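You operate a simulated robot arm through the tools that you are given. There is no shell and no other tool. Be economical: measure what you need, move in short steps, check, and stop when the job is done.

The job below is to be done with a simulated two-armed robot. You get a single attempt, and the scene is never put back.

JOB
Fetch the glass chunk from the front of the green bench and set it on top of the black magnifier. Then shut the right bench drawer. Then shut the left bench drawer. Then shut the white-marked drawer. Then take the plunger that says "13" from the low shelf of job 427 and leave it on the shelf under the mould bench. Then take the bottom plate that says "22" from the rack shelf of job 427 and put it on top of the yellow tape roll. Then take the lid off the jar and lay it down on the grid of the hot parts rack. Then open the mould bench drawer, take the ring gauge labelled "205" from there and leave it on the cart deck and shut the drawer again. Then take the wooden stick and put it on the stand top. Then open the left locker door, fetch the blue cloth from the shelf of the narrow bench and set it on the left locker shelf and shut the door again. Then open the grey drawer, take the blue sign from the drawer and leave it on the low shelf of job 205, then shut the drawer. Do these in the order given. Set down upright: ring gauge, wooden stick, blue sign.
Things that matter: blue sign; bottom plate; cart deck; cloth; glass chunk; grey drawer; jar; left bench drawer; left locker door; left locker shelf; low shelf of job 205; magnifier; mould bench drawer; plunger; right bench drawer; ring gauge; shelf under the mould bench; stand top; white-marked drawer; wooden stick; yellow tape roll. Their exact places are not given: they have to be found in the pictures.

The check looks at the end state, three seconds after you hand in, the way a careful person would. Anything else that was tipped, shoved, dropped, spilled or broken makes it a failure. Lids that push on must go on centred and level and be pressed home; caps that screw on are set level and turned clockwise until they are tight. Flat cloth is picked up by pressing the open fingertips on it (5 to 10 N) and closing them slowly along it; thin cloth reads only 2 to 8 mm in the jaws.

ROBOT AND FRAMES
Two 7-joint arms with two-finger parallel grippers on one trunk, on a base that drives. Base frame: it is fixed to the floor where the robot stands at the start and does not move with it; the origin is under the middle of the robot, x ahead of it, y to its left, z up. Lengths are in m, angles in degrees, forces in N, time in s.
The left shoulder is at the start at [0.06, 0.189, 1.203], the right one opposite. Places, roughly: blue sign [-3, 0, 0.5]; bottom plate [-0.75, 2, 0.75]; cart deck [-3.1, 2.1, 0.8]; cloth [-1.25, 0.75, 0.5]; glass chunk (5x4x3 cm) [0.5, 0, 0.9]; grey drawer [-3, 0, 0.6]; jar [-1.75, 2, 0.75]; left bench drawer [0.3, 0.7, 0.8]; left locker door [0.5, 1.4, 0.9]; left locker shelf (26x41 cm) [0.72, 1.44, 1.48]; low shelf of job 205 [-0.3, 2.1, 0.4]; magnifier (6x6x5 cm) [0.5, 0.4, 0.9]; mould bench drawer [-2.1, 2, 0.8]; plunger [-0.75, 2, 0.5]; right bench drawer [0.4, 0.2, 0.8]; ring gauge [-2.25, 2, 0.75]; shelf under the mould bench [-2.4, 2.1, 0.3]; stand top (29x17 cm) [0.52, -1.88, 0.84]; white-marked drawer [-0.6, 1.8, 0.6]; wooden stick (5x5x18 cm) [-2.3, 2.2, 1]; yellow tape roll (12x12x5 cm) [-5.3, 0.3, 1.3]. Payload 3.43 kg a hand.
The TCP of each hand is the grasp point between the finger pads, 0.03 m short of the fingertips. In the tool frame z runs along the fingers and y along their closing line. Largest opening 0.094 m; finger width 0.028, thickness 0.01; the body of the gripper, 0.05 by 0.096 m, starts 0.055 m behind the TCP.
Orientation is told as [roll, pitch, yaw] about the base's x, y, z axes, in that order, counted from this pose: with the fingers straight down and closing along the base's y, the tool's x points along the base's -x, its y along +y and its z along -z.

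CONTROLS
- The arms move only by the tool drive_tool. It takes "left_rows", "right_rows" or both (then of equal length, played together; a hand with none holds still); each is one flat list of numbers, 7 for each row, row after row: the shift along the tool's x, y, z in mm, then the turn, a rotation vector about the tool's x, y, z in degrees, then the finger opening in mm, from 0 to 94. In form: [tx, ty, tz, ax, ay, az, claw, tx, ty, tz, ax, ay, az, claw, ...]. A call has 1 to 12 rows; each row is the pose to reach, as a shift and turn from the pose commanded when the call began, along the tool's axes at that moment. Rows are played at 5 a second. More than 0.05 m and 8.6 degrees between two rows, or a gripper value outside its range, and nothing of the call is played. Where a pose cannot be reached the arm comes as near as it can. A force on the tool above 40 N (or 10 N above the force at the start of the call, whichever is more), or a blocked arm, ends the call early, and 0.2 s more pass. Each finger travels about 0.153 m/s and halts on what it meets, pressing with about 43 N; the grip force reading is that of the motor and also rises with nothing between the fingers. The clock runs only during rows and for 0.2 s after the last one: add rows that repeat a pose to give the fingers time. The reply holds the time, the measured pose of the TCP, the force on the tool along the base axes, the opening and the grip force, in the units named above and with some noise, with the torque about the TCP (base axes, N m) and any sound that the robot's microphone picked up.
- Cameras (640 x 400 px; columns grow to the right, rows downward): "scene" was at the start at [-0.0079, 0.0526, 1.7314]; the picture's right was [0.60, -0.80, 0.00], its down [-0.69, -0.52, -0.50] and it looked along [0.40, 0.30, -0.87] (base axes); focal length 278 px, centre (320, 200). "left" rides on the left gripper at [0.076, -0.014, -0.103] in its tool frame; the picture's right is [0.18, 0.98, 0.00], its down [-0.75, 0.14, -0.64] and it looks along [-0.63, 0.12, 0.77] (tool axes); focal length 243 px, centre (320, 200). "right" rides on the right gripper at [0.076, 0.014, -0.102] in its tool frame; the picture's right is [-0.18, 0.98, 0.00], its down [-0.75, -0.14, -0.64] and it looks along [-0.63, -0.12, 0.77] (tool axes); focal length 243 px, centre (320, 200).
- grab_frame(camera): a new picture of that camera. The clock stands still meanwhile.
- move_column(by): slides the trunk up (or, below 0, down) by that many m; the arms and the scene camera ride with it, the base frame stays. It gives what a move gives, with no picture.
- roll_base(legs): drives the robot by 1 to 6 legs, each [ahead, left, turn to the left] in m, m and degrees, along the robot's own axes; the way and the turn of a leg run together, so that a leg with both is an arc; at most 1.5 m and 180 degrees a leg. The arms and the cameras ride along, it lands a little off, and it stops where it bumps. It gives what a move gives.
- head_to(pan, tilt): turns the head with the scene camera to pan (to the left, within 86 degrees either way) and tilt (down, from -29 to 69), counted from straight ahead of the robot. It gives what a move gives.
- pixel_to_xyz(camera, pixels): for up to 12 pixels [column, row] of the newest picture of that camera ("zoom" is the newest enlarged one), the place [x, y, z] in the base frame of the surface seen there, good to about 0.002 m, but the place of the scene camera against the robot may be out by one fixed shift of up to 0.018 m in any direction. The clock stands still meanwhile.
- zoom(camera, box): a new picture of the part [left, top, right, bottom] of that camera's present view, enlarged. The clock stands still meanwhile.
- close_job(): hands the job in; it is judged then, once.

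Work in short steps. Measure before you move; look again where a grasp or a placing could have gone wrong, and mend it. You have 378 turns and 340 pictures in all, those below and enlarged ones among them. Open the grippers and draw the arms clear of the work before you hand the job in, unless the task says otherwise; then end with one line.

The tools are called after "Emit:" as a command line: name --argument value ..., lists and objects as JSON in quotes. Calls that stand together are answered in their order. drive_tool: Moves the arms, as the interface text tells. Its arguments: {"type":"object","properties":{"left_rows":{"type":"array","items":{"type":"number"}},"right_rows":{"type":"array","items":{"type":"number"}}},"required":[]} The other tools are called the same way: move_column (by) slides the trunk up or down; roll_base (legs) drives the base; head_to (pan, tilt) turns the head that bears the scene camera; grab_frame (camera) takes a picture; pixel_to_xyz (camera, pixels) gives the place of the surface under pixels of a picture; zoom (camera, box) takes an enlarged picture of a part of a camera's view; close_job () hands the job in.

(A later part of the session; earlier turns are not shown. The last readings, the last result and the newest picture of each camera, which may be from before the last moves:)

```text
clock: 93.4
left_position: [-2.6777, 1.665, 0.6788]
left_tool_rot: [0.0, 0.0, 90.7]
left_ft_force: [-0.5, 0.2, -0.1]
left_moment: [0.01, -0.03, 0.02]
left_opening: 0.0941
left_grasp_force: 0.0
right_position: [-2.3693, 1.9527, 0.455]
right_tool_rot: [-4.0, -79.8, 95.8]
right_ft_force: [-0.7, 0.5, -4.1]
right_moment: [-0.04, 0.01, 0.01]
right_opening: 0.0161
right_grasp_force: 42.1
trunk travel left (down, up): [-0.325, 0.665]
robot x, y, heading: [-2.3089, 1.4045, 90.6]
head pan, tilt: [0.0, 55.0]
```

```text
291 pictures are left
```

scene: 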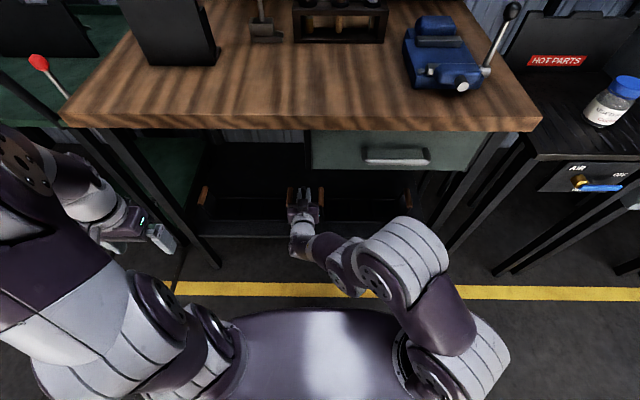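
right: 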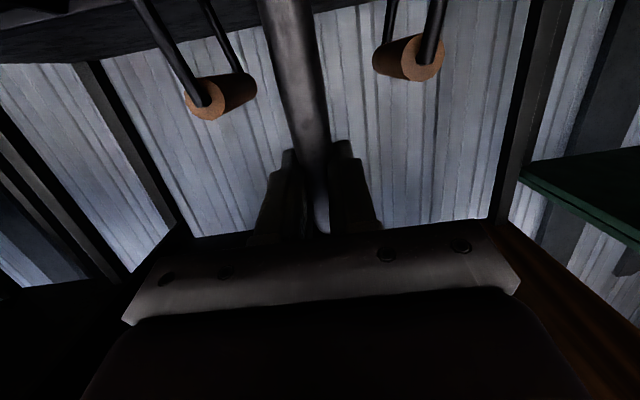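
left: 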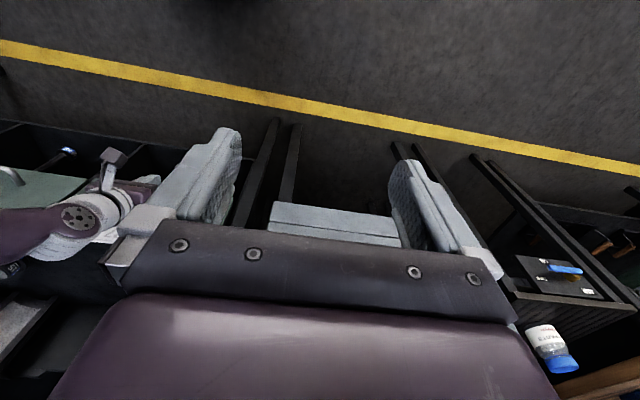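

Both handles flank the hand with room. I lower further by small trunk steps, watching the force.

Emit:
move_column --by -0.01

Emit:
move_column --by -0.004

Emit:
move_column --by -0.003

```text
clock: 94.0
left_position: [-2.6786, 1.6639, 0.6695]
left_tool_rot: [0.0, 0.0, 90.7]
left_ft_force: [0.5, 0.1, -1.3]
left_moment: [-0.01, 0.03, -0.01]
left_opening: 0.0939
left_grasp_force: 0.1
right_position: [-2.37, 1.9516, 0.446]
right_tool_rot: [-4.0, -79.8, 95.7]
right_ft_force: [0.5, 0.9, -2.6]
right_moment: [-0.02, 0.01, 0.01]
right_opening: 0.0163
right_grasp_force: 43.0
trunk travel left (down, up): [-0.315, 0.675]
robot x, y, heading: [-2.3096, 1.4036, 90.7]
head pan, tilt: [0.0, 55.0]
```

```text
clock: 94.5
left_position: [-2.6788, 1.6644, 0.6643]
left_tool_rot: [0.2, -0.1, 90.7]
left_ft_force: [0.0, -0.4, 0.0]
left_moment: [-0.02, 0.04, 0.0]
left_opening: 0.094
left_grasp_force: 0.0
right_position: [-2.3696, 1.951, 0.4415]
right_tool_rot: [-4.0, -79.8, 95.7]
right_ft_force: [-0.4, 0.5, -3.7]
right_moment: [-0.02, 0.03, 0.01]
right_opening: 0.016
right_grasp_force: 42.7
trunk travel left (down, up): [-0.311, 0.679]
robot x, y, heading: [-2.3111, 1.4025, 90.8]
head pan, tilt: [0.0, 55.0]
```

```text
clock: 95.0
left_position: [-2.6794, 1.6634, 0.6617]
left_tool_rot: [0.0, 0.0, 90.7]
left_ft_force: [0.1, 0.4, 0.0]
left_moment: [0.02, 0.03, -0.01]
left_opening: 0.0938
left_grasp_force: 0.0
right_position: [-2.37, 1.9515, 0.4376]
right_tool_rot: [-4.0, -79.7, 95.7]
right_ft_force: [0.4, 0.1, -3.9]
right_moment: [-0.02, -0.04, -0.01]
right_opening: 0.016
right_grasp_force: 42.7
trunk travel left (down, up): [-0.308, 0.682]
robot x, y, heading: [-2.3113, 1.4024, 90.8]
head pan, tilt: [0.0, 55.0]
```

No contact yet (still -3.9 N weight); lower on.

Emit:
move_column --by -0.003

Emit:
move_column --by -0.003

Emit:
move_column --by -0.003

```text
clock: 95.6
left_position: [-2.6802, 1.664, 0.6585]
left_tool_rot: [-0.1, 0.0, 90.7]
left_ft_force: [0.1, 0.6, 0.0]
left_moment: [0.02, -0.02, -0.03]
left_opening: 0.0941
left_grasp_force: 0.0
right_position: [-2.3696, 1.9525, 0.436]
right_tool_rot: [-3.8, -79.9, 95.6]
right_ft_force: [1.0, 0.8, 0.1]
right_moment: [0.15, 0.05, 0.0]
right_opening: 0.016
right_grasp_force: 42.9
trunk travel left (down, up): [-0.305, 0.685]
robot x, y, heading: [-2.3076, 1.4022, 90.7]
head pan, tilt: [0.0, 55.0]
```

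```text
clock: 96.1
left_position: [-2.6781, 1.6623, 0.6568]
left_tool_rot: [0.0, -0.1, 90.8]
left_ft_force: [-0.3, -0.3, 0.9]
left_moment: [-0.03, 0.0, 0.0]
left_opening: 0.0943
left_grasp_force: 0.1
right_position: [-2.3698, 1.951, 0.4349]
right_tool_rot: [-3.2, -80.2, 94.9]
right_ft_force: [3.8, -2.3, 17.6]
right_moment: [-0.06, -0.02, 0.01]
right_opening: 0.0159
right_grasp_force: 42.6
trunk travel left (down, up): [-0.302, 0.688]
robot x, y, heading: [-2.3109, 1.3987, 90.6]
head pan, tilt: [0.0, 55.0]
```

```text
clock: 96.6
left_position: [-2.6776, 1.6626, 0.6547]
left_tool_rot: [0.1, -0.2, 90.8]
left_ft_force: [-0.2, 0.3, 0.2]
left_moment: [0.0, 0.01, -0.03]
left_opening: 0.0942
left_grasp_force: 0.0
right_position: [-2.371, 1.9517, 0.4362]
right_tool_rot: [-2.9, -80.6, 94.4]
right_ft_force: [6.5, -2.8, 37.3]
right_moment: [0.36, -0.08, -0.03]
right_opening: 0.0161
right_grasp_force: 43.1
trunk travel left (down, up): [-0.299, 0.691]
robot x, y, heading: [-2.3109, 1.4033, 90.8]
head pan, tilt: [0.0, 55.0]
```

Standing on the shelf (37 N). I raise 5 mm to relieve, open the fingers to 40 mm.

Emit:
move_column --by 0.005

Emit:
drive_tool --right_rows '[0, 0, 0, 0, 0, 0, 20, 0, 0, 0, 0, 0, 0, 30, 0, 0, 0, 0, 0, 0, 42, 0, 0, 0, 0, 0, 0, 42]'

Emit:
grab_frame --camera "right"

```text
clock: 97.2
left_position: [-2.6793, 1.664, 0.6593]
left_tool_rot: [-0.1, -0.1, 90.7]
left_ft_force: [-0.3, 0.3, 0.4]
left_moment: [0.0, 0.02, -0.02]
left_opening: 0.0942
left_grasp_force: 0.1
right_position: [-2.3698, 1.9499, 0.4359]
right_tool_rot: [-4.0, -80.0, 95.7]
right_ft_force: [0.3, 5.5, 19.9]
right_moment: [1.0, 0.31, 0.0]
right_opening: 0.0157
right_grasp_force: 42.7
trunk travel left (down, up): [-0.304, 0.686]
robot x, y, heading: [-2.3172, 1.4032, 90.3]
head pan, tilt: [0.0, 55.0]
```

```text
clock: 98.2
left_position: [-2.6784, 1.6649, 0.6571]
left_tool_rot: [0.1, 0.0, 90.8]
left_ft_force: [-0.4, 0.1, 0.3]
left_moment: [-0.01, -0.04, 0.02]
left_opening: 0.0941
left_grasp_force: 0.1
right_position: [-2.3701, 1.9517, 0.4337]
right_tool_rot: [-3.9, -79.7, 95.8]
right_ft_force: [0.8, -0.4, 0.2]
right_moment: [0.0, 0.02, -0.01]
right_opening: 0.0422
right_grasp_force: 0.1
trunk travel left (down, up): [-0.304, 0.686]
robot x, y, heading: [-2.3093, 1.4016, 90.7]
head pan, tilt: [0.0, 55.0]
```

```text
290 pictures are left
```

right: 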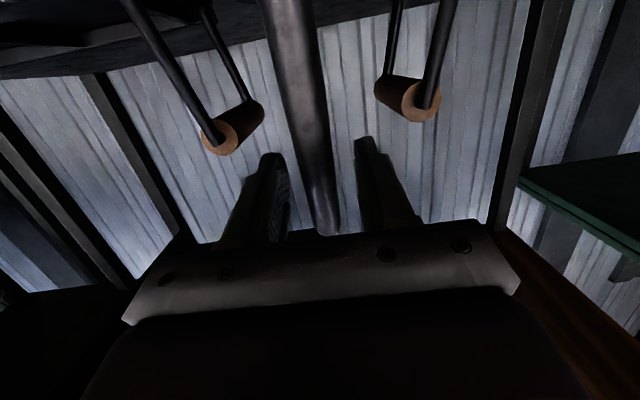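

The plunger stands free between the fingers. I back out straight.

Emit:
roll_base --legs '[[-0.2, 0, 0]]'

Emit:
grab_frame --camera "right"

```text
clock: 99.8
left_position: [-2.6769, 1.461, 0.658]
left_tool_rot: [0.0, 0.0, 90.7]
left_ft_force: [0.5, 0.7, 0.0]
left_moment: [0.03, -0.02, 0.01]
left_opening: 0.094
left_grasp_force: 0.1
right_position: [-2.3664, 1.7484, 0.4345]
right_tool_rot: [-4.0, -79.8, 95.5]
right_ft_force: [-0.5, -0.9, -0.4]
right_moment: [0.02, 0.01, 0.03]
right_opening: 0.0421
right_grasp_force: 0.0
trunk travel left (down, up): [-0.304, 0.686]
robot x, y, heading: [-2.3092, 1.2001, 90.7]
head pan, tilt: [0.0, 55.0]
```

```text
289 pictures are left
```

right: 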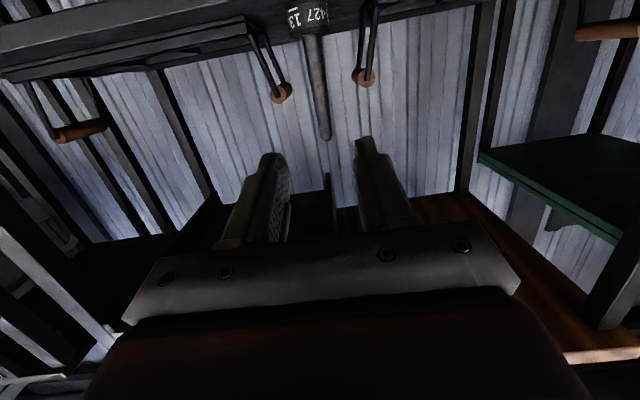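

The plunger stands on the shelf with its "427 13" label. Next the bottom plate: I raise the trunk, rotate the right hand down again.

Emit:
move_column --by 0.5

Emit:
drive_tool --right_rows '[8, 0, -10, 0, 8, 0, 60, 16, 0, -20, 0, 16, 0, 60, 24, 0, -30, 0, 24, 0, 60, 32, 0, -40, 0, 32, 0, 60, 40, 0, -50, 0, 40, 0, 60, 48, 0, -60, 0, 48, 0, 60, 50, 0, -70, 0, 56, 0, 60, 50, 0, -80, 0, 64, 0, 60, 50, 0, -90, 0, 72, 0, 60, 50, 0, -100, 0, 80, 0, 60]'

```text
refused: 0.5 is not a number from -0.4 to 0.4
```

```text
clock: 102.0
left_position: [-2.6759, 1.4624, 0.6567]
left_tool_rot: [-0.1, 0.0, 90.6]
left_ft_force: [-0.3, 0.3, -0.4]
left_moment: [-0.03, -0.01, 0.01]
left_opening: 0.094
left_grasp_force: 0.1
right_position: [-2.3622, 1.6406, 0.4031]
right_tool_rot: [-0.7, 0.3, 91.7]
right_ft_force: [-0.2, 0.5, 0.1]
right_moment: [-0.03, 0.0, 0.01]
right_opening: 0.06
right_grasp_force: 0.1
trunk travel left (down, up): [-0.304, 0.686]
robot x, y, heading: [-2.3077, 1.1996, 90.6]
head pan, tilt: [0.0, 55.0]
```

Hand is down again. I raise the trunk in two steps and strafe right 1.62 m.

Emit:
move_column --by 0.4

Emit:
move_column --by 0.12

Emit:
roll_base --legs '[[-0.02, -0.82, 0], [0, -0.82, -0.5]]'

Emit:
grab_frame --camera "right"

Emit:
grab_frame --camera "scene"

```text
clock: 105.8
left_position: [-2.6767, 1.4615, 1.0582]
left_tool_rot: [0.0, 0.1, 90.6]
left_ft_force: [0.6, -0.2, -0.1]
left_moment: [0.02, -0.01, -0.03]
left_opening: 0.0941
left_grasp_force: 0.1
right_position: [-2.3626, 1.6416, 0.8019]
right_tool_rot: [-0.7, 0.2, 91.7]
right_ft_force: [0.4, -0.8, 0.0]
right_moment: [0.02, -0.01, 0.01]
right_opening: 0.0599
right_grasp_force: 0.0
trunk travel left (down, up): [-0.704, 0.286]
robot x, y, heading: [-2.3087, 1.2017, 90.5]
head pan, tilt: [0.0, 55.0]
```

```text
clock: 107.3
left_position: [-2.6771, 1.4613, 1.1784]
left_tool_rot: [0.0, 0.0, 90.7]
left_ft_force: [-0.4, 0.1, 0.2]
left_moment: [0.03, 0.01, 0.02]
left_opening: 0.0939
left_grasp_force: 0.0
right_position: [-2.3633, 1.6408, 0.9228]
right_tool_rot: [-0.7, 0.2, 91.6]
right_ft_force: [-0.9, 0.4, 0.7]
right_moment: [0.04, -0.02, -0.01]
right_opening: 0.0599
right_grasp_force: 0.0
trunk travel left (down, up): [-0.824, 0.166]
robot x, y, heading: [-2.3101, 1.2008, 90.2]
head pan, tilt: [0.0, 55.0]
```

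```text
clock: 115.6
left_position: [-1.046, 1.4591, 1.1785]
left_tool_rot: [-0.1, 0.0, 90.1]
left_ft_force: [-0.1, -0.7, -0.1]
left_moment: [0.0, -0.01, 0.05]
left_opening: 0.0941
left_grasp_force: 0.0
right_position: [-0.7299, 1.637, 0.9233]
right_tool_rot: [-0.7, 0.2, 91.3]
right_ft_force: [-0.2, 0.3, 0.0]
right_moment: [0.0, -0.02, -0.02]
right_opening: 0.0602
right_grasp_force: 0.1
trunk travel left (down, up): [-0.824, 0.166]
robot x, y, heading: [-0.6817, 1.1939, 90.2]
head pan, tilt: [0.0, 55.0]
```

```text
288 pictures are left
```

right: 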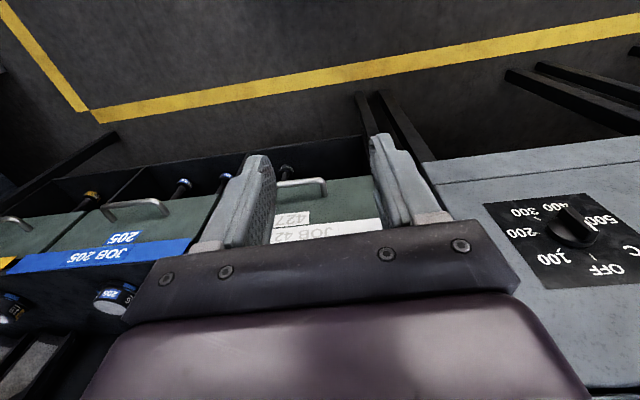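

```text
287 pictures are left
```

scene: 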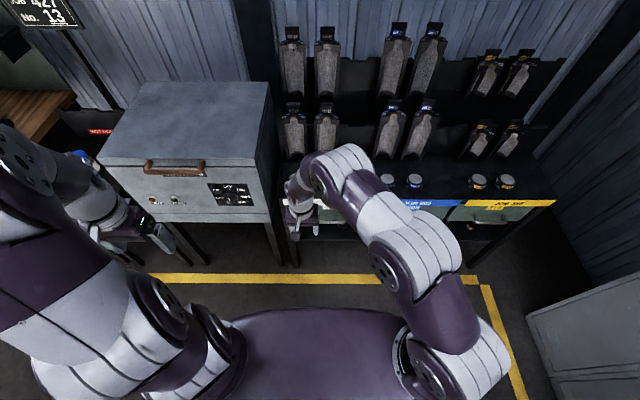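

I check mould positions behind the plates before moving over them.

Emit:
pixel_to_xyz --camera "scene" --pixels '[[326, 130], [293, 135], [326, 115], [326, 145], [326, 60], [386, 182], [413, 183], [300, 160]]'

```text
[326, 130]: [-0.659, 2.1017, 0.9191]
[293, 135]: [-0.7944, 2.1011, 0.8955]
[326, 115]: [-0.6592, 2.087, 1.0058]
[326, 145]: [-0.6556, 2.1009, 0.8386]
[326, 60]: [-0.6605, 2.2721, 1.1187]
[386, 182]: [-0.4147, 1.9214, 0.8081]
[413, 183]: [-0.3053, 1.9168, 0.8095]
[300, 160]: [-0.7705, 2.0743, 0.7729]
```

Moulds are at y 2.09, clear. I drive ahead 0.22 and right 0.06, then look.

Emit:
roll_base --legs '[[0, -0.06, 0], [0.22, 0, 0]]'

Emit:
drive_tool --right_rows '[-35, 0, 0, 0, 0, 0, 94, -65, 0, 0, 0, 0, -1, 94]'

Emit:
grab_frame --camera "right"

```text
clock: 117.8
left_position: [-0.9863, 1.678, 1.1779]
left_tool_rot: [0.1, 0.1, 90.1]
left_ft_force: [-0.2, -0.8, -0.2]
left_moment: [-0.01, -0.02, -0.01]
left_opening: 0.0938
left_grasp_force: 0.2
right_position: [-0.6707, 1.8543, 0.9232]
right_tool_rot: [-0.6, 0.2, 91.3]
right_ft_force: [1.2, -1.0, -0.3]
right_moment: [0.02, 0.02, 0.0]
right_opening: 0.0603
right_grasp_force: 0.1
trunk travel left (down, up): [-0.824, 0.166]
robot x, y, heading: [-0.6199, 1.4116, 89.8]
head pan, tilt: [0.0, 55.0]
```

```text
clock: 118.4
left_position: [-0.9855, 1.6781, 1.1789]
left_tool_rot: [0.0, 0.0, 90.0]
left_ft_force: [0.4, -0.1, -0.7]
left_moment: [-0.02, -0.02, -0.03]
left_opening: 0.0942
left_grasp_force: 0.1
right_position: [-0.6712, 1.9199, 0.9219]
right_tool_rot: [-0.7, 0.4, 92.1]
right_ft_force: [1.0, -0.4, 0.5]
right_moment: [-0.02, -0.02, 0.0]
right_opening: 0.0936
right_grasp_force: 0.1
trunk travel left (down, up): [-0.824, 0.166]
robot x, y, heading: [-0.619, 1.4088, 89.9]
head pan, tilt: [0.0, 55.0]
```

```text
286 pictures are left
```

right: 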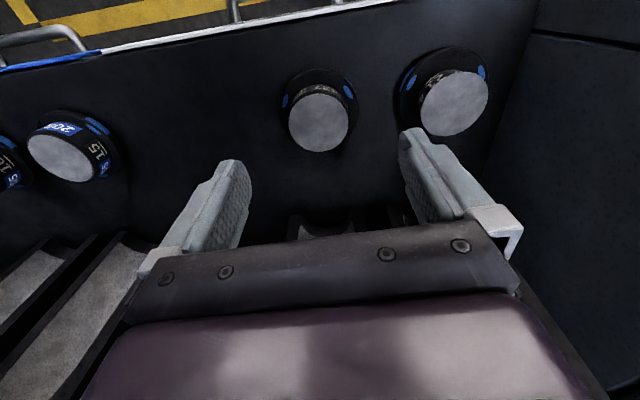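

I measure the right plate (318,120) and zoom for its label.

Emit:
zoom --camera "right" --box '[260, 30, 500, 170]'

Emit:
pixel_to_xyz --camera "right" --pixels '[[318, 96], [318, 120], [318, 149], [291, 122], [346, 122], [318, 85], [284, 98], [354, 92], [420, 105], [486, 95], [318, 72], [360, 140]]'

```text
2.67 times, centred on (380, 100) of right
```

zoom: 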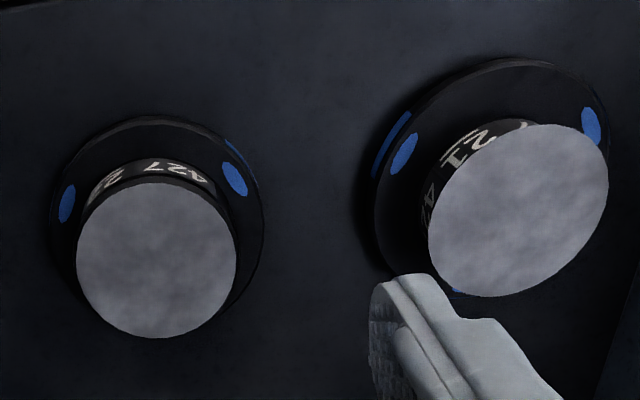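

```text
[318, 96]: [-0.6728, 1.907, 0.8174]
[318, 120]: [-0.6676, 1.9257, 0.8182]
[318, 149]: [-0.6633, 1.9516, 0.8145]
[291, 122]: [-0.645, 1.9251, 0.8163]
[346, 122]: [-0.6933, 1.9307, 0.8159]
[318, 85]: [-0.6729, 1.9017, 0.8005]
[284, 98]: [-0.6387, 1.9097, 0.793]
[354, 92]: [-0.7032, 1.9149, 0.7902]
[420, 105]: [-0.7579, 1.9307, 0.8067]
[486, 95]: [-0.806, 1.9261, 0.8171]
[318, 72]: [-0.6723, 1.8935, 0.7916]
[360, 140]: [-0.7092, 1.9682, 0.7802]
```

Plate centre (-0.669,1.929), knob top 0.817, flange 0.792. I lower to TCP 0.827 and close on the knob.

Emit:
drive_tool --right_rows '[-5, -2, 40, 0, 0, 0, 94, -9, -2, 80, 0, 0, 0, 94, -9, -2, 94, 0, 0, 0, 94, -9, -2, 94, 0, 0, 0, 75, -9, -2, 94, 0, 0, 0, 55, -9, -2, 94, 0, 0, 0, 35, -9, -2, 94, 0, 0, 0, 35, -9, -2, 94, 0, 0, 0, 35]'

Emit:
grab_frame --camera "right"

```text
clock: 120.2
left_position: [-0.9855, 1.6776, 1.1783]
left_tool_rot: [0.0, 0.0, 90.1]
left_ft_force: [-0.4, 0.3, -0.1]
left_moment: [0.0, -0.01, 0.01]
left_opening: 0.0941
left_grasp_force: 0.0
right_position: [-0.6698, 1.9291, 0.8284]
right_tool_rot: [-0.7, 0.1, 92.2]
right_ft_force: [3.0, -0.6, -1.0]
right_moment: [0.02, 0.08, 0.01]
right_opening: 0.0555
right_grasp_force: 43.2
trunk travel left (down, up): [-0.824, 0.166]
robot x, y, heading: [-0.6204, 1.4128, 90.2]
head pan, tilt: [0.0, 55.0]
```

```text
284 pictures are left
```

right: 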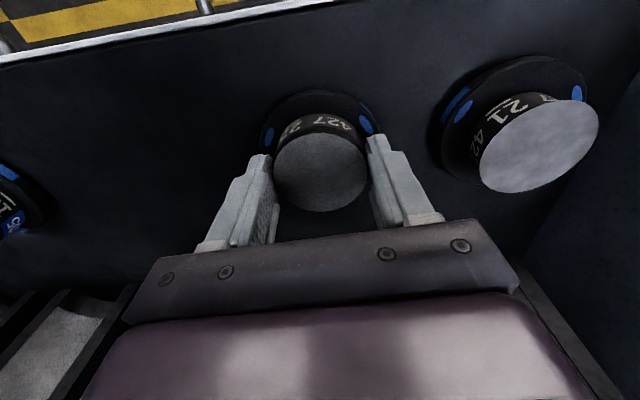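

Gripped (55.5 mm). I lift 110 mm and check.

Emit:
drive_tool --right_rows '[0, 0, -30, 0, 0, 0, 35, 0, 0, -70, 0, 0, 0, 35, 0, 0, -110, 0, 0, 0, 35, 40, 0, -120, 0, 0, 0, 35, 80, 0, -130, 0, 0, 0, 35]'

Emit:
grab_frame --camera "right"

Emit:
pixel_to_xyz --camera "right" --pixels '[[320, 180], [318, 100], [100, 100], [200, 120], [440, 130]]'

```text
clock: 121.4
left_position: [-0.9857, 1.6774, 1.1788]
left_tool_rot: [0.0, 0.1, 90.1]
left_ft_force: [0.3, 0.6, 0.9]
left_moment: [0.03, -0.01, -0.01]
left_opening: 0.0939
left_grasp_force: 0.2
right_position: [-0.6679, 1.8471, 0.9589]
right_tool_rot: [-0.8, 0.1, 92.1]
right_ft_force: [0.3, -1.0, -7.8]
right_moment: [-0.01, 0.04, -0.02]
right_opening: 0.0554
right_grasp_force: 43.3
trunk travel left (down, up): [-0.824, 0.166]
robot x, y, heading: [-0.6193, 1.4155, 90.1]
head pan, tilt: [0.0, 55.0]
```

```text
283 pictures are left
```

right: 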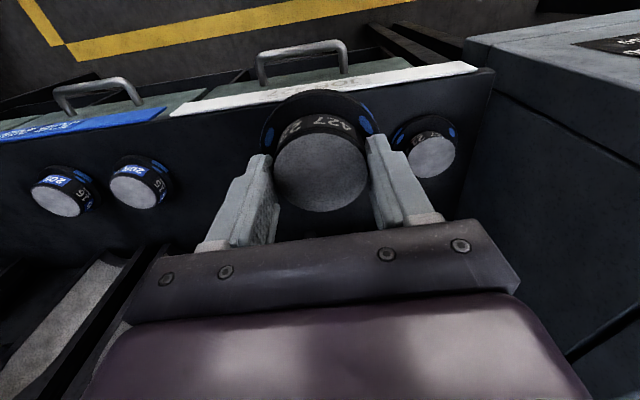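

```text
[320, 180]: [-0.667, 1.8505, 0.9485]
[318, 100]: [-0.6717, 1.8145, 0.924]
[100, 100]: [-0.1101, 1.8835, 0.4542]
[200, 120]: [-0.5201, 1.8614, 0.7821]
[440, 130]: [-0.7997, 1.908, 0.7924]
```

The plate is held. I back out 0.2 and turn left 90° to look along the aisle.

Emit:
drive_tool --right_rows '[45, 0, -20, 0, 0, 0, 35, 90, 0, -40, 0, 0, 0, 35]' --left_rows '[0, -40, 0, 0, 0, 0, 94, 0, -80, 0, 0, 0, 0, 94]'

Emit:
roll_base --legs '[[-0.18, -0.05, 0], [0, 0, 90]]'

Emit:
head_to --pan 0 --tilt 15

Emit:
grab_frame --camera "scene"

```text
clock: 122.0
left_position: [-0.9048, 1.6754, 1.1787]
left_tool_rot: [0.1, 0.0, 90.1]
left_ft_force: [0.0, 0.3, 0.1]
left_moment: [0.03, 0.02, 0.01]
left_opening: 0.0942
left_grasp_force: 0.1
right_position: [-0.6633, 1.7556, 1.0014]
right_tool_rot: [-0.6, 0.0, 92.2]
right_ft_force: [-0.5, -0.7, -8.1]
right_moment: [0.0, 0.0, 0.0]
right_opening: 0.0557
right_grasp_force: 42.4
trunk travel left (down, up): [-0.824, 0.166]
robot x, y, heading: [-0.6163, 1.4093, 90.3]
head pan, tilt: [0.0, 55.0]
```

```text
clock: 127.4
left_position: [-0.8378, 0.949, 1.1775]
left_tool_rot: [0.0, 0.0, 179.7]
left_ft_force: [0.1, 0.4, 0.1]
left_moment: [0.0, 0.01, 0.01]
left_opening: 0.0941
left_grasp_force: 0.0
right_position: [-0.9146, 1.1921, 1.0005]
right_tool_rot: [-0.7, 0.2, -178.2]
right_ft_force: [0.7, 0.6, -6.6]
right_moment: [0.01, 0.0, 0.01]
right_opening: 0.055
right_grasp_force: 43.1
trunk travel left (down, up): [-0.824, 0.166]
robot x, y, heading: [-0.5712, 1.2337, 179.6]
head pan, tilt: [0.0, 55.0]
```

```text
clock: 128.4
left_position: [-0.8369, 0.9483, 1.1767]
left_tool_rot: [-0.1, 0.2, 179.7]
left_ft_force: [-0.2, -0.4, -0.3]
left_moment: [-0.02, 0.01, -0.02]
left_opening: 0.0938
left_grasp_force: 0.0
right_position: [-0.9159, 1.193, 0.9993]
right_tool_rot: [-0.7, 0.2, -178.2]
right_ft_force: [-0.9, -0.1, -7.1]
right_moment: [-0.01, 0.01, -0.02]
right_opening: 0.0552
right_grasp_force: 42.5
trunk travel left (down, up): [-0.824, 0.166]
robot x, y, heading: [-0.5718, 1.2368, 179.9]
head pan, tilt: [0.0, 15.0]
```

```text
282 pictures are left
```

scene: 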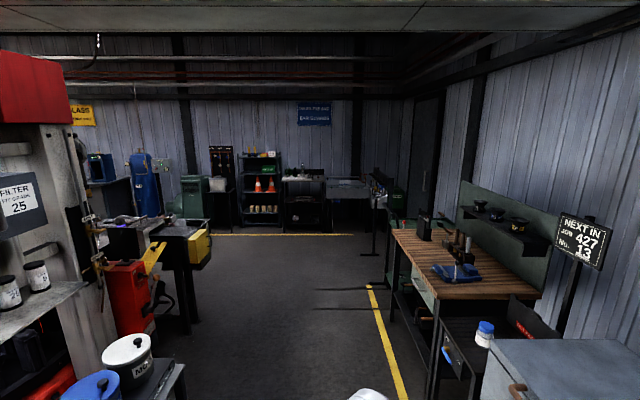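

The shelf unit with cones is at (260,188). I zoom to find the yellow tape roll.

Emit:
zoom --camera "scene" --box '[200, 140, 360, 240]'

Emit:
pixel_to_xyz --camera "scene" --pixels '[[258, 156], [270, 154], [260, 215], [200, 245], [375, 250], [180, 300], [200, 260], [340, 205], [300, 180], [150, 240]]'

```text
4.00 times, centred on (280, 190) of scene
```

zoom: 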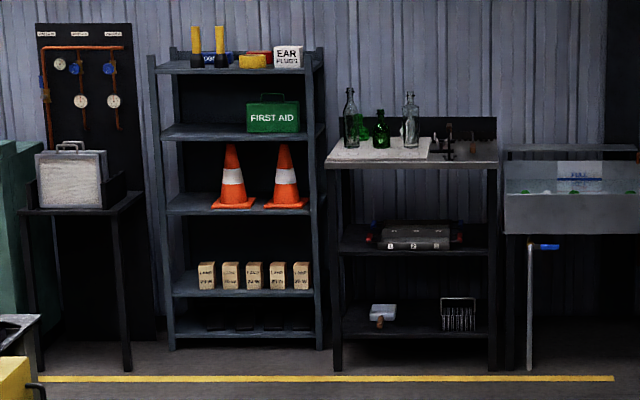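

```text
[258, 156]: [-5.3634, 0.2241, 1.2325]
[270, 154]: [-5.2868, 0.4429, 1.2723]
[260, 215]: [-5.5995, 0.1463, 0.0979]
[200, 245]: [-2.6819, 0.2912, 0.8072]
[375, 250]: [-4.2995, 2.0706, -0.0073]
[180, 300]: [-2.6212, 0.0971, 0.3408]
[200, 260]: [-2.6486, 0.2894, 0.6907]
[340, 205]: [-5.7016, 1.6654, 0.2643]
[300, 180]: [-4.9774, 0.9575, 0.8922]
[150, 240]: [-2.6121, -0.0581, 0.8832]
```

The roll seems to be at (263,155) of the scene (top shelf, z≈1.25). I drive 2.9 m down the aisle.

Emit:
roll_base --legs '[[0, -0.03, 0], [1.45, 0, 0], [1.4, 0, 0]]'

Emit:
move_column --by 0.16

Emit:
head_to --pan 22 --tilt 15

Emit:
grab_frame --camera "scene"

```text
clock: 142.7
left_position: [-3.6812, 0.9772, 1.177]
left_tool_rot: [0.0, 0.0, -179.7]
left_ft_force: [-0.2, -0.3, -0.4]
left_moment: [-0.03, -0.01, -0.02]
left_opening: 0.0941
left_grasp_force: 0.1
right_position: [-3.7634, 1.2185, 0.9985]
right_tool_rot: [-0.6, 0.2, -177.6]
right_ft_force: [0.9, -0.2, -7.6]
right_moment: [0.0, 0.01, 0.01]
right_opening: 0.0555
right_grasp_force: 43.1
trunk travel left (down, up): [-0.824, 0.166]
robot x, y, heading: [-3.4165, 1.2656, -179.8]
head pan, tilt: [0.0, 15.0]
```

```text
clock: 144.5
left_position: [-3.6825, 0.9765, 1.336]
left_tool_rot: [-0.1, 0.0, -179.8]
left_ft_force: [1.3, 0.4, 0.0]
left_moment: [0.01, 0.0, 0.0]
left_opening: 0.094
left_grasp_force: 0.1
right_position: [-3.7641, 1.2169, 1.1594]
right_tool_rot: [-0.7, 0.4, -177.6]
right_ft_force: [0.7, 0.0, -7.8]
right_moment: [0.0, -0.03, 0.04]
right_opening: 0.055
right_grasp_force: 43.2
trunk travel left (down, up): [-0.984, 0.006]
robot x, y, heading: [-3.4184, 1.2643, -179.5]
head pan, tilt: [0.0, 15.0]
```

```text
clock: 145.3
left_position: [-3.6826, 0.9757, 1.3374]
left_tool_rot: [0.0, 0.1, -179.8]
left_ft_force: [0.9, 0.0, -0.5]
left_moment: [-0.04, -0.01, 0.0]
left_opening: 0.0941
left_grasp_force: 0.1
right_position: [-3.7639, 1.2192, 1.1594]
right_tool_rot: [-0.7, 0.3, -177.6]
right_ft_force: [0.4, -0.7, -8.4]
right_moment: [-0.05, -0.01, -0.02]
right_opening: 0.0549
right_grasp_force: 43.1
trunk travel left (down, up): [-0.984, 0.006]
robot x, y, heading: [-3.4165, 1.2655, -179.6]
head pan, tilt: [22.0, 15.0]
```

```text
280 pictures are left
```

scene: 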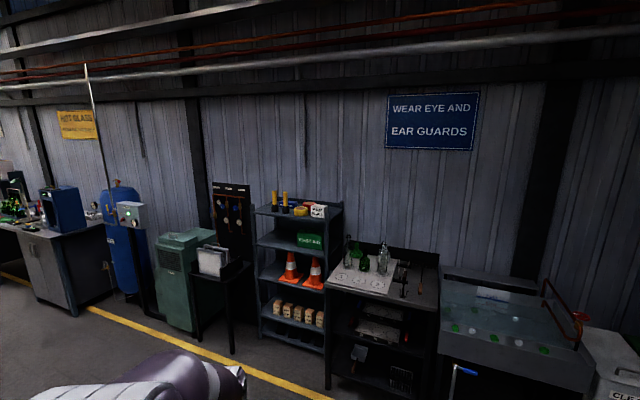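

Emit:
zoom --camera "scene" --box '[240, 180, 360, 255]'

Emit:
pixel_to_xyz --camera "scene" --pixels '[[301, 209], [301, 213], [318, 208], [265, 209], [330, 213], [345, 280], [200, 260], [230, 265]]'

```text
5.33 times, centred on (300, 218) of scene
```

zoom: 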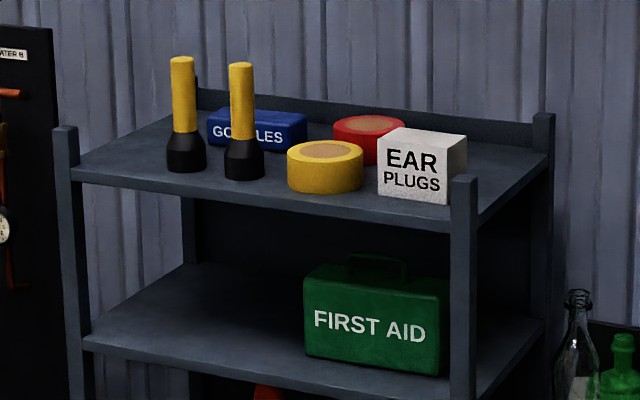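

```text
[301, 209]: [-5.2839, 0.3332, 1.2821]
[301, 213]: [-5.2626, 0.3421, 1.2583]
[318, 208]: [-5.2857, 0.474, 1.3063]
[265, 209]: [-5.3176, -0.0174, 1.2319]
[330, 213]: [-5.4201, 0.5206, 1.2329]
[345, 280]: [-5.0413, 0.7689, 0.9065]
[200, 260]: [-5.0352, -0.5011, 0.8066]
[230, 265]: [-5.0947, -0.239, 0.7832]
```

The yellow roll has a flat filled top at about (-5.30,0.337), z≈1.29; ear-plug box and torches beside it. I drive to (-4.35,0.38).

Emit:
roll_base --legs '[[0, 0.885, 0], [0.93, 0, -0.4]]'

Emit:
head_to --pan 0 --tilt 25

Emit:
grab_frame --camera "scene"

```text
clock: 154.5
left_position: [-4.6042, 0.0736, 1.3369]
left_tool_rot: [0.0, 0.0, -179.6]
left_ft_force: [-0.1, -0.4, 0.3]
left_moment: [-0.01, 0.02, -0.01]
left_opening: 0.0939
left_grasp_force: 0.0
right_position: [-4.6862, 0.3154, 1.1608]
right_tool_rot: [-0.7, 0.2, -177.6]
right_ft_force: [0.1, -0.4, -6.7]
right_moment: [-0.01, -0.02, -0.02]
right_opening: 0.0551
right_grasp_force: 43.0
trunk travel left (down, up): [-0.984, 0.006]
robot x, y, heading: [-4.3407, 0.3608, -179.6]
head pan, tilt: [22.0, 15.0]
```

```text
clock: 155.4
left_position: [-4.6063, 0.074, 1.3372]
left_tool_rot: [0.0, 0.0, -179.7]
left_ft_force: [-0.5, -0.1, 0.1]
left_moment: [0.0, -0.01, -0.01]
left_opening: 0.0938
left_grasp_force: 0.1
right_position: [-4.6887, 0.3147, 1.1589]
right_tool_rot: [-0.7, 0.4, -177.5]
right_ft_force: [0.4, -0.5, -8.8]
right_moment: [-0.04, 0.0, -0.01]
right_opening: 0.0551
right_grasp_force: 43.2
trunk travel left (down, up): [-0.984, 0.006]
robot x, y, heading: [-4.3425, 0.3659, -179.5]
head pan, tilt: [0.0, 25.0]
```

```text
278 pictures are left
```

scene: 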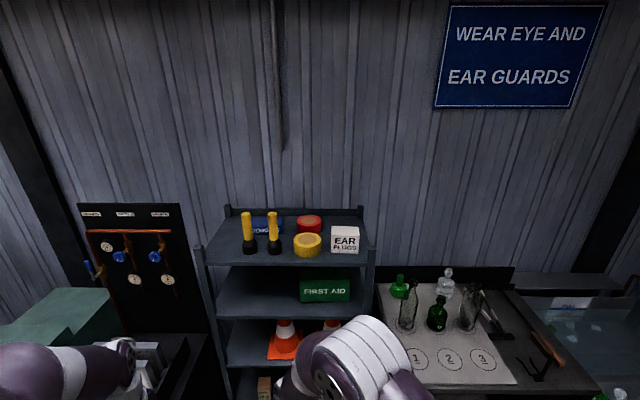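

I measure the roll's top, neighbours and the shelf front.

Emit:
pixel_to_xyz --camera "scene" --pixels '[[307, 239], [294, 240], [321, 240], [307, 234], [307, 245], [307, 252], [273, 220], [278, 245], [332, 245], [370, 262], [205, 265], [425, 380]]'

Emit:
zoom --camera "scene" --box '[190, 195, 390, 320]'

```text
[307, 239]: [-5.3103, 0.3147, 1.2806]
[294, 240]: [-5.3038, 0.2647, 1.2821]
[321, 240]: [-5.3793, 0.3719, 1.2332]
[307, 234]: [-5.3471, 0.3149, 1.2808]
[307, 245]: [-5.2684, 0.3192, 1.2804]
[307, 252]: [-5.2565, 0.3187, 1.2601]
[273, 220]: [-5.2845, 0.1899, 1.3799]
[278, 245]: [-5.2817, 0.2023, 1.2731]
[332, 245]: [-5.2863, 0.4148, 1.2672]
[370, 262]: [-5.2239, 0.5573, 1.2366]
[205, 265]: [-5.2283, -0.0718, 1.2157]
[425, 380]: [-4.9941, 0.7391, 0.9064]
```

```text
3.20 times, centred on (290, 258) of scene
```

zoom: 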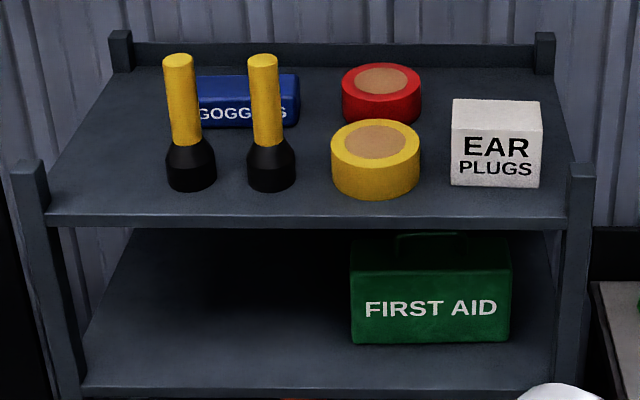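

Shelf front x≈-5.22, roll centre about (-5.312,0.317). I check the gap between the neighbouring tables for the base.

Emit:
head_to --pan 0 --tilt 50

Emit:
grab_frame --camera "scene"

```text
clock: 156.3
left_position: [-4.6066, 0.0721, 1.3371]
left_tool_rot: [0.0, 0.1, -179.6]
left_ft_force: [0.0, -0.7, 0.6]
left_moment: [0.01, -0.01, -0.01]
left_opening: 0.0938
left_grasp_force: 0.1
right_position: [-4.6884, 0.3165, 1.159]
right_tool_rot: [-0.7, 0.2, -177.5]
right_ft_force: [0.2, -0.7, -8.6]
right_moment: [0.01, -0.04, 0.01]
right_opening: 0.055
right_grasp_force: 42.9
trunk travel left (down, up): [-0.984, 0.006]
robot x, y, heading: [-4.3436, 0.3622, -179.6]
head pan, tilt: [0.0, 50.0]
```

```text
276 pictures are left
```

scene: 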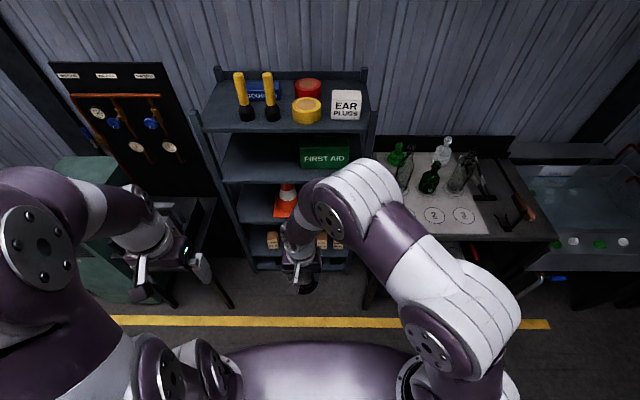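

Emit:
pixel_to_xyz --camera "scene" --pixels '[[230, 300], [215, 210], [170, 270], [365, 300], [262, 265], [240, 250], [200, 322]]'

Emit:
roll_base --legs '[[0.25, 0.03, 0]]'

```text
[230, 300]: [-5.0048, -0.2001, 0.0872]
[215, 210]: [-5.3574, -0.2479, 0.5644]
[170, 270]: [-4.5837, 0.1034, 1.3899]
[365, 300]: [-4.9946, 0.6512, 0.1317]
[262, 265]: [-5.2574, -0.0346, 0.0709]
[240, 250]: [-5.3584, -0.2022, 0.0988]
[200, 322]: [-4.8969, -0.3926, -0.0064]
```

```text
clock: 158.1
left_position: [-4.8531, 0.0417, 1.3389]
left_tool_rot: [0.0, -0.1, -179.6]
left_ft_force: [-0.4, 0.3, -0.7]
left_moment: [0.02, 0.04, -0.01]
left_opening: 0.0942
left_grasp_force: 0.2
right_position: [-4.9347, 0.2843, 1.1598]
right_tool_rot: [-0.7, 0.2, -177.5]
right_ft_force: [0.7, -0.3, -7.7]
right_moment: [0.03, 0.03, -0.02]
right_opening: 0.0555
right_grasp_force: 42.8
trunk travel left (down, up): [-0.984, 0.006]
robot x, y, heading: [-4.5941, 0.3301, -179.5]
head pan, tilt: [0.0, 50.0]
```

The gap between table legs runs y -0.20…0.65, so I centre the base at y 0.225, raise the right hand 0.24, then advance.

Emit:
drive_tool --right_rows '[0, 0, -48, 0, 0, 0, 35, 0, 0, -96, 0, 0, 0, 35, 0, 0, -144, 0, 0, 0, 35, 0, 0, -192, 0, 0, 0, 35, 0, 0, -235, 0, 0, -1, 35]'

Emit:
roll_base --legs '[[0, 0.1, -0.5]]'

Emit:
grab_frame --camera "scene"

```text
clock: 159.3
left_position: [-4.8546, 0.0417, 1.3384]
left_tool_rot: [0.0, 0.0, -179.7]
left_ft_force: [-0.6, 0.0, 0.7]
left_moment: [0.03, 0.02, 0.01]
left_opening: 0.0937
left_grasp_force: 0.0
right_position: [-4.9165, 0.2982, 1.3368]
right_tool_rot: [-5.0, 6.0, -177.0]
right_ft_force: [-0.9, 0.0, -7.2]
right_moment: [-0.03, 0.01, 0.01]
right_opening: 0.0551
right_grasp_force: 43.3
right hand out of reach, approached as far as the arm can: row 5
trunk travel left (down, up): [-0.984, 0.006]
robot x, y, heading: [-4.5918, 0.328, -179.7]
head pan, tilt: [0.0, 50.0]
stopped in row 5 (right hand): the force on the tool passed its limit at 55 N (the readings are from after the stop); the commanded pose is now the measured one
```

```text
clock: 160.4
left_position: [-4.8578, -0.0505, 1.3408]
left_tool_rot: [0.4, 0.0, 179.9]
left_ft_force: [0.2, -0.9, 0.3]
left_moment: [-0.02, -0.01, -0.03]
left_opening: 0.094
left_grasp_force: 0.0
right_position: [-4.9165, 0.2081, 1.3377]
right_tool_rot: [-4.8, 5.9, -177.4]
right_ft_force: [0.7, 0.8, -8.2]
right_moment: [-0.02, 0.02, 0.04]
right_opening: 0.055
right_grasp_force: 42.6
trunk travel left (down, up): [-0.984, 0.006]
robot x, y, heading: [-4.5929, 0.2302, 179.9]
head pan, tilt: [0.0, 50.0]
```

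```text
275 pictures are left
```

scene: 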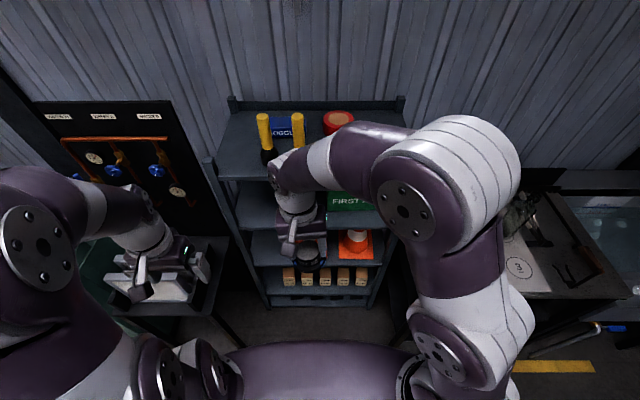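

The arm hit its upward limit near the midline with a small tilt. I level the hand and move it to the right (0.11), where it has more room.

Emit:
drive_tool --right_rows '[0, -30, 15, -1.5, -2, 0, 35, 0, -60, 15, -3, -4, 0, 35, 0, -85, 10, -4.8, -5.9, 0, 35, 0, -109, 5, -4.8, -5.9, 0, 35, 0, -109, 0, -4.8, -5.9, 0, 35]'

```text
clock: 161.6
left_position: [-4.8571, -0.0533, 1.3391]
left_tool_rot: [0.1, -0.1, 179.9]
left_ft_force: [-0.4, 0.3, -0.5]
left_moment: [-0.02, 0.0, 0.01]
left_opening: 0.094
left_grasp_force: 0.0
right_position: [-4.9211, 0.3132, 1.3461]
right_tool_rot: [-0.1, -0.1, -177.3]
right_ft_force: [0.3, 0.4, -7.3]
right_moment: [-0.05, -0.04, 0.0]
right_opening: 0.0552
right_grasp_force: 44.0
trunk travel left (down, up): [-0.984, 0.006]
robot x, y, heading: [-4.5939, 0.2284, 180.1]
head pan, tilt: [0.0, 50.0]
```

Level and at z 1.346. I raise 40 mm more.

Emit:
drive_tool --right_rows '[-15, 0, -12, 0, 0, 0, 35, -30, 0, -24, 0, 0, 0, 35, -45, 0, -36, 0, 0, 0, 35, -45, 0, -36, 0, 0, 0, 35]'

Emit:
grab_frame --camera "right"

```text
clock: 162.6
left_position: [-4.8589, -0.056, 1.3373]
left_tool_rot: [0.0, 0.0, 179.9]
left_ft_force: [0.2, -0.6, 0.2]
left_moment: [0.01, -0.04, -0.04]
left_opening: 0.0938
left_grasp_force: 0.1
right_position: [-4.9664, 0.3087, 1.3838]
right_tool_rot: [-0.2, 0.0, -177.4]
right_ft_force: [0.4, -0.3, -8.9]
right_moment: [0.0, -0.02, 0.0]
right_opening: 0.0553
right_grasp_force: 42.6
trunk travel left (down, up): [-0.984, 0.006]
robot x, y, heading: [-4.5914, 0.232, 180.0]
head pan, tilt: [0.0, 50.0]
```

```text
274 pictures are left
```

right: 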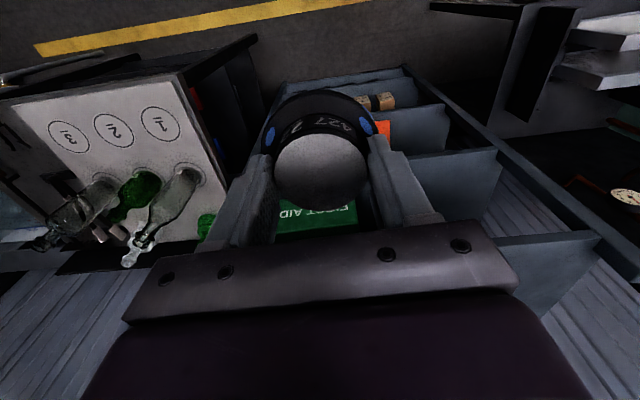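

I advance the base 0.16 between the tables.

Emit:
roll_base --legs '[[0.16, 0, 0]]'

Emit:
grab_frame --camera "right"

Emit:
grab_frame --camera "scene"

```text
clock: 164.1
left_position: [-5.0156, -0.0544, 1.3384]
left_tool_rot: [0.0, -0.1, 179.8]
left_ft_force: [0.8, 0.2, 0.4]
left_moment: [0.0, 0.02, 0.0]
left_opening: 0.0939
left_grasp_force: 0.0
right_position: [-5.1232, 0.3093, 1.3846]
right_tool_rot: [-0.2, -0.1, -177.2]
right_ft_force: [1.0, -1.3, -7.8]
right_moment: [0.0, 0.0, -0.02]
right_opening: 0.0549
right_grasp_force: 43.0
trunk travel left (down, up): [-0.984, 0.006]
robot x, y, heading: [-4.7522, 0.2323, 179.8]
head pan, tilt: [0.0, 50.0]
```

```text
273 pictures are left
```

right: 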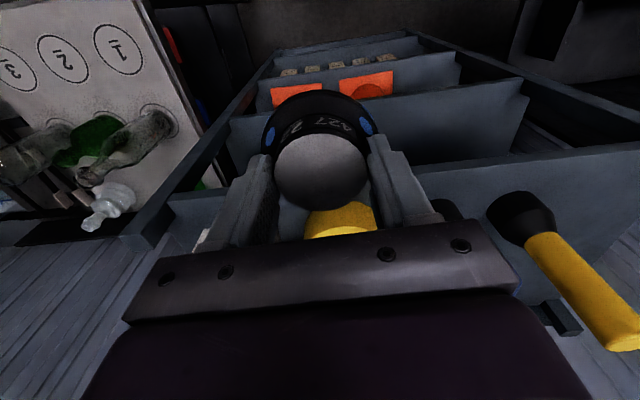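

```text
272 pictures are left
```

scene: 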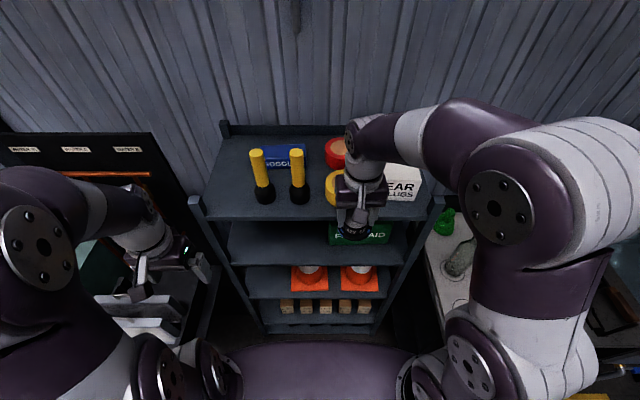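

The roll shows at (340,222), the nearer torch at (445,210). I measure.

Emit:
pixel_to_xyz --camera "right" --pixels '[[340, 210], [312, 228], [374, 218], [355, 203], [340, 230], [445, 207], [437, 203], [205, 240], [460, 208]]'

```text
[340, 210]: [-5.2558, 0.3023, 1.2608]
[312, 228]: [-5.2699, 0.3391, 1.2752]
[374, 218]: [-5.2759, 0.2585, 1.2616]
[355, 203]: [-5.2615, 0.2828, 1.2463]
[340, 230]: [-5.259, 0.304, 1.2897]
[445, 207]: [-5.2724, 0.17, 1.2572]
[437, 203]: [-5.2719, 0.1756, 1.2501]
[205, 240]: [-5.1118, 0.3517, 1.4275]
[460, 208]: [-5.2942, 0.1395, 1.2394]
```

Roll centre about (-5.315,0.302), top 1.29. I extend the hand 190 mm forward at the present height.

Emit:
drive_tool --right_rows '[-40, 0, 0, 0, 0, 0, 35, -80, -1, 0, 0, 0, 0, 35, -120, -1, 0, 0, 0, 0, 35, -160, -2, 0, 0, 0, 0, 35, -190, -2, 0, 0, 0, 0, 35, -190, -2, 0, 0, 0, 0, 35]'

Emit:
grab_frame --camera "right"

Emit:
grab_frame --camera "scene"

```text
clock: 165.5
left_position: [-5.015, -0.0546, 1.3378]
left_tool_rot: [0.0, -0.3, 179.8]
left_ft_force: [-0.6, -0.5, 0.8]
left_moment: [0.0, 0.0, -0.01]
left_opening: 0.0943
left_grasp_force: 0.1
right_position: [-5.2458, 0.3136, 1.3323]
right_tool_rot: [0.0, -0.7, -177.4]
right_ft_force: [7.2, -1.5, 18.6]
right_moment: [-0.33, -0.1, 0.11]
right_opening: 0.0553
right_grasp_force: 43.3
right hand out of reach, approached as far as the arm can: row 1, 2, 3, 4, 5, 6
trunk travel left (down, up): [-0.984, 0.006]
robot x, y, heading: [-4.7516, 0.2294, 179.9]
head pan, tilt: [0.0, 50.0]
stopped in row 6 (right hand): the force on the tool passed its limit at 44 N (the readings are from after the stop); the commanded pose is now the measured one
```

```text
271 pictures are left
```

right: 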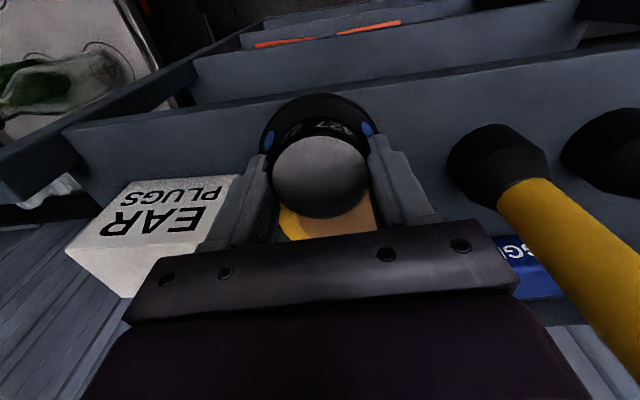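

```text
270 pictures are left
```

scene: 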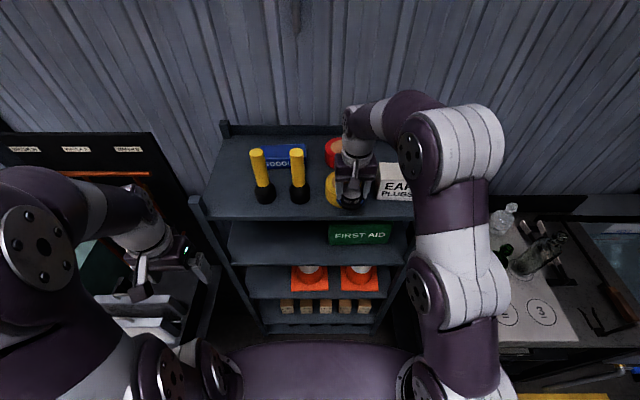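

Reach ended 70 mm short and the plate touched the roll's front. I draw the hand back and up, then advance the base (its front is shorter than 0.25 m, seen from earlier hand pictures).

Emit:
drive_tool --right_rows '[10, 0, -12, 0, 0, 0, 35, 35, 0, -25, 0, 0, 0, 35, 70, 0, -40, 0, 0, 0, 35, 100, 0, -50, 0, 0, 0, 35, 125, 0, -55, 0, 0, 0, 35]'

Emit:
grab_frame --camera "right"

```text
clock: 166.7
left_position: [-5.016, -0.0543, 1.3372]
left_tool_rot: [0.1, 0.0, 179.8]
left_ft_force: [0.0, 0.5, -0.2]
left_moment: [0.02, -0.01, -0.01]
left_opening: 0.0939
left_grasp_force: 0.0
right_position: [-5.122, 0.3221, 1.3836]
right_tool_rot: [0.0, -0.5, -177.4]
right_ft_force: [0.4, 0.7, -7.4]
right_moment: [-0.02, 0.03, -0.01]
right_opening: 0.055
right_grasp_force: 43.4
right hand out of reach, approached as far as the arm can: row 1
trunk travel left (down, up): [-0.984, 0.006]
robot x, y, heading: [-4.7516, 0.2292, 179.8]
head pan, tilt: [0.0, 50.0]
```

```text
269 pictures are left
```

right: 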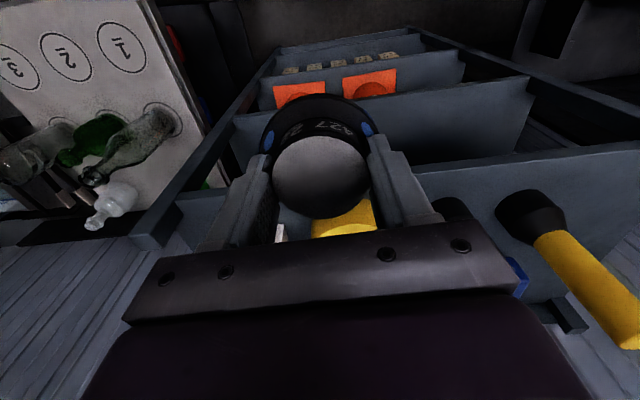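

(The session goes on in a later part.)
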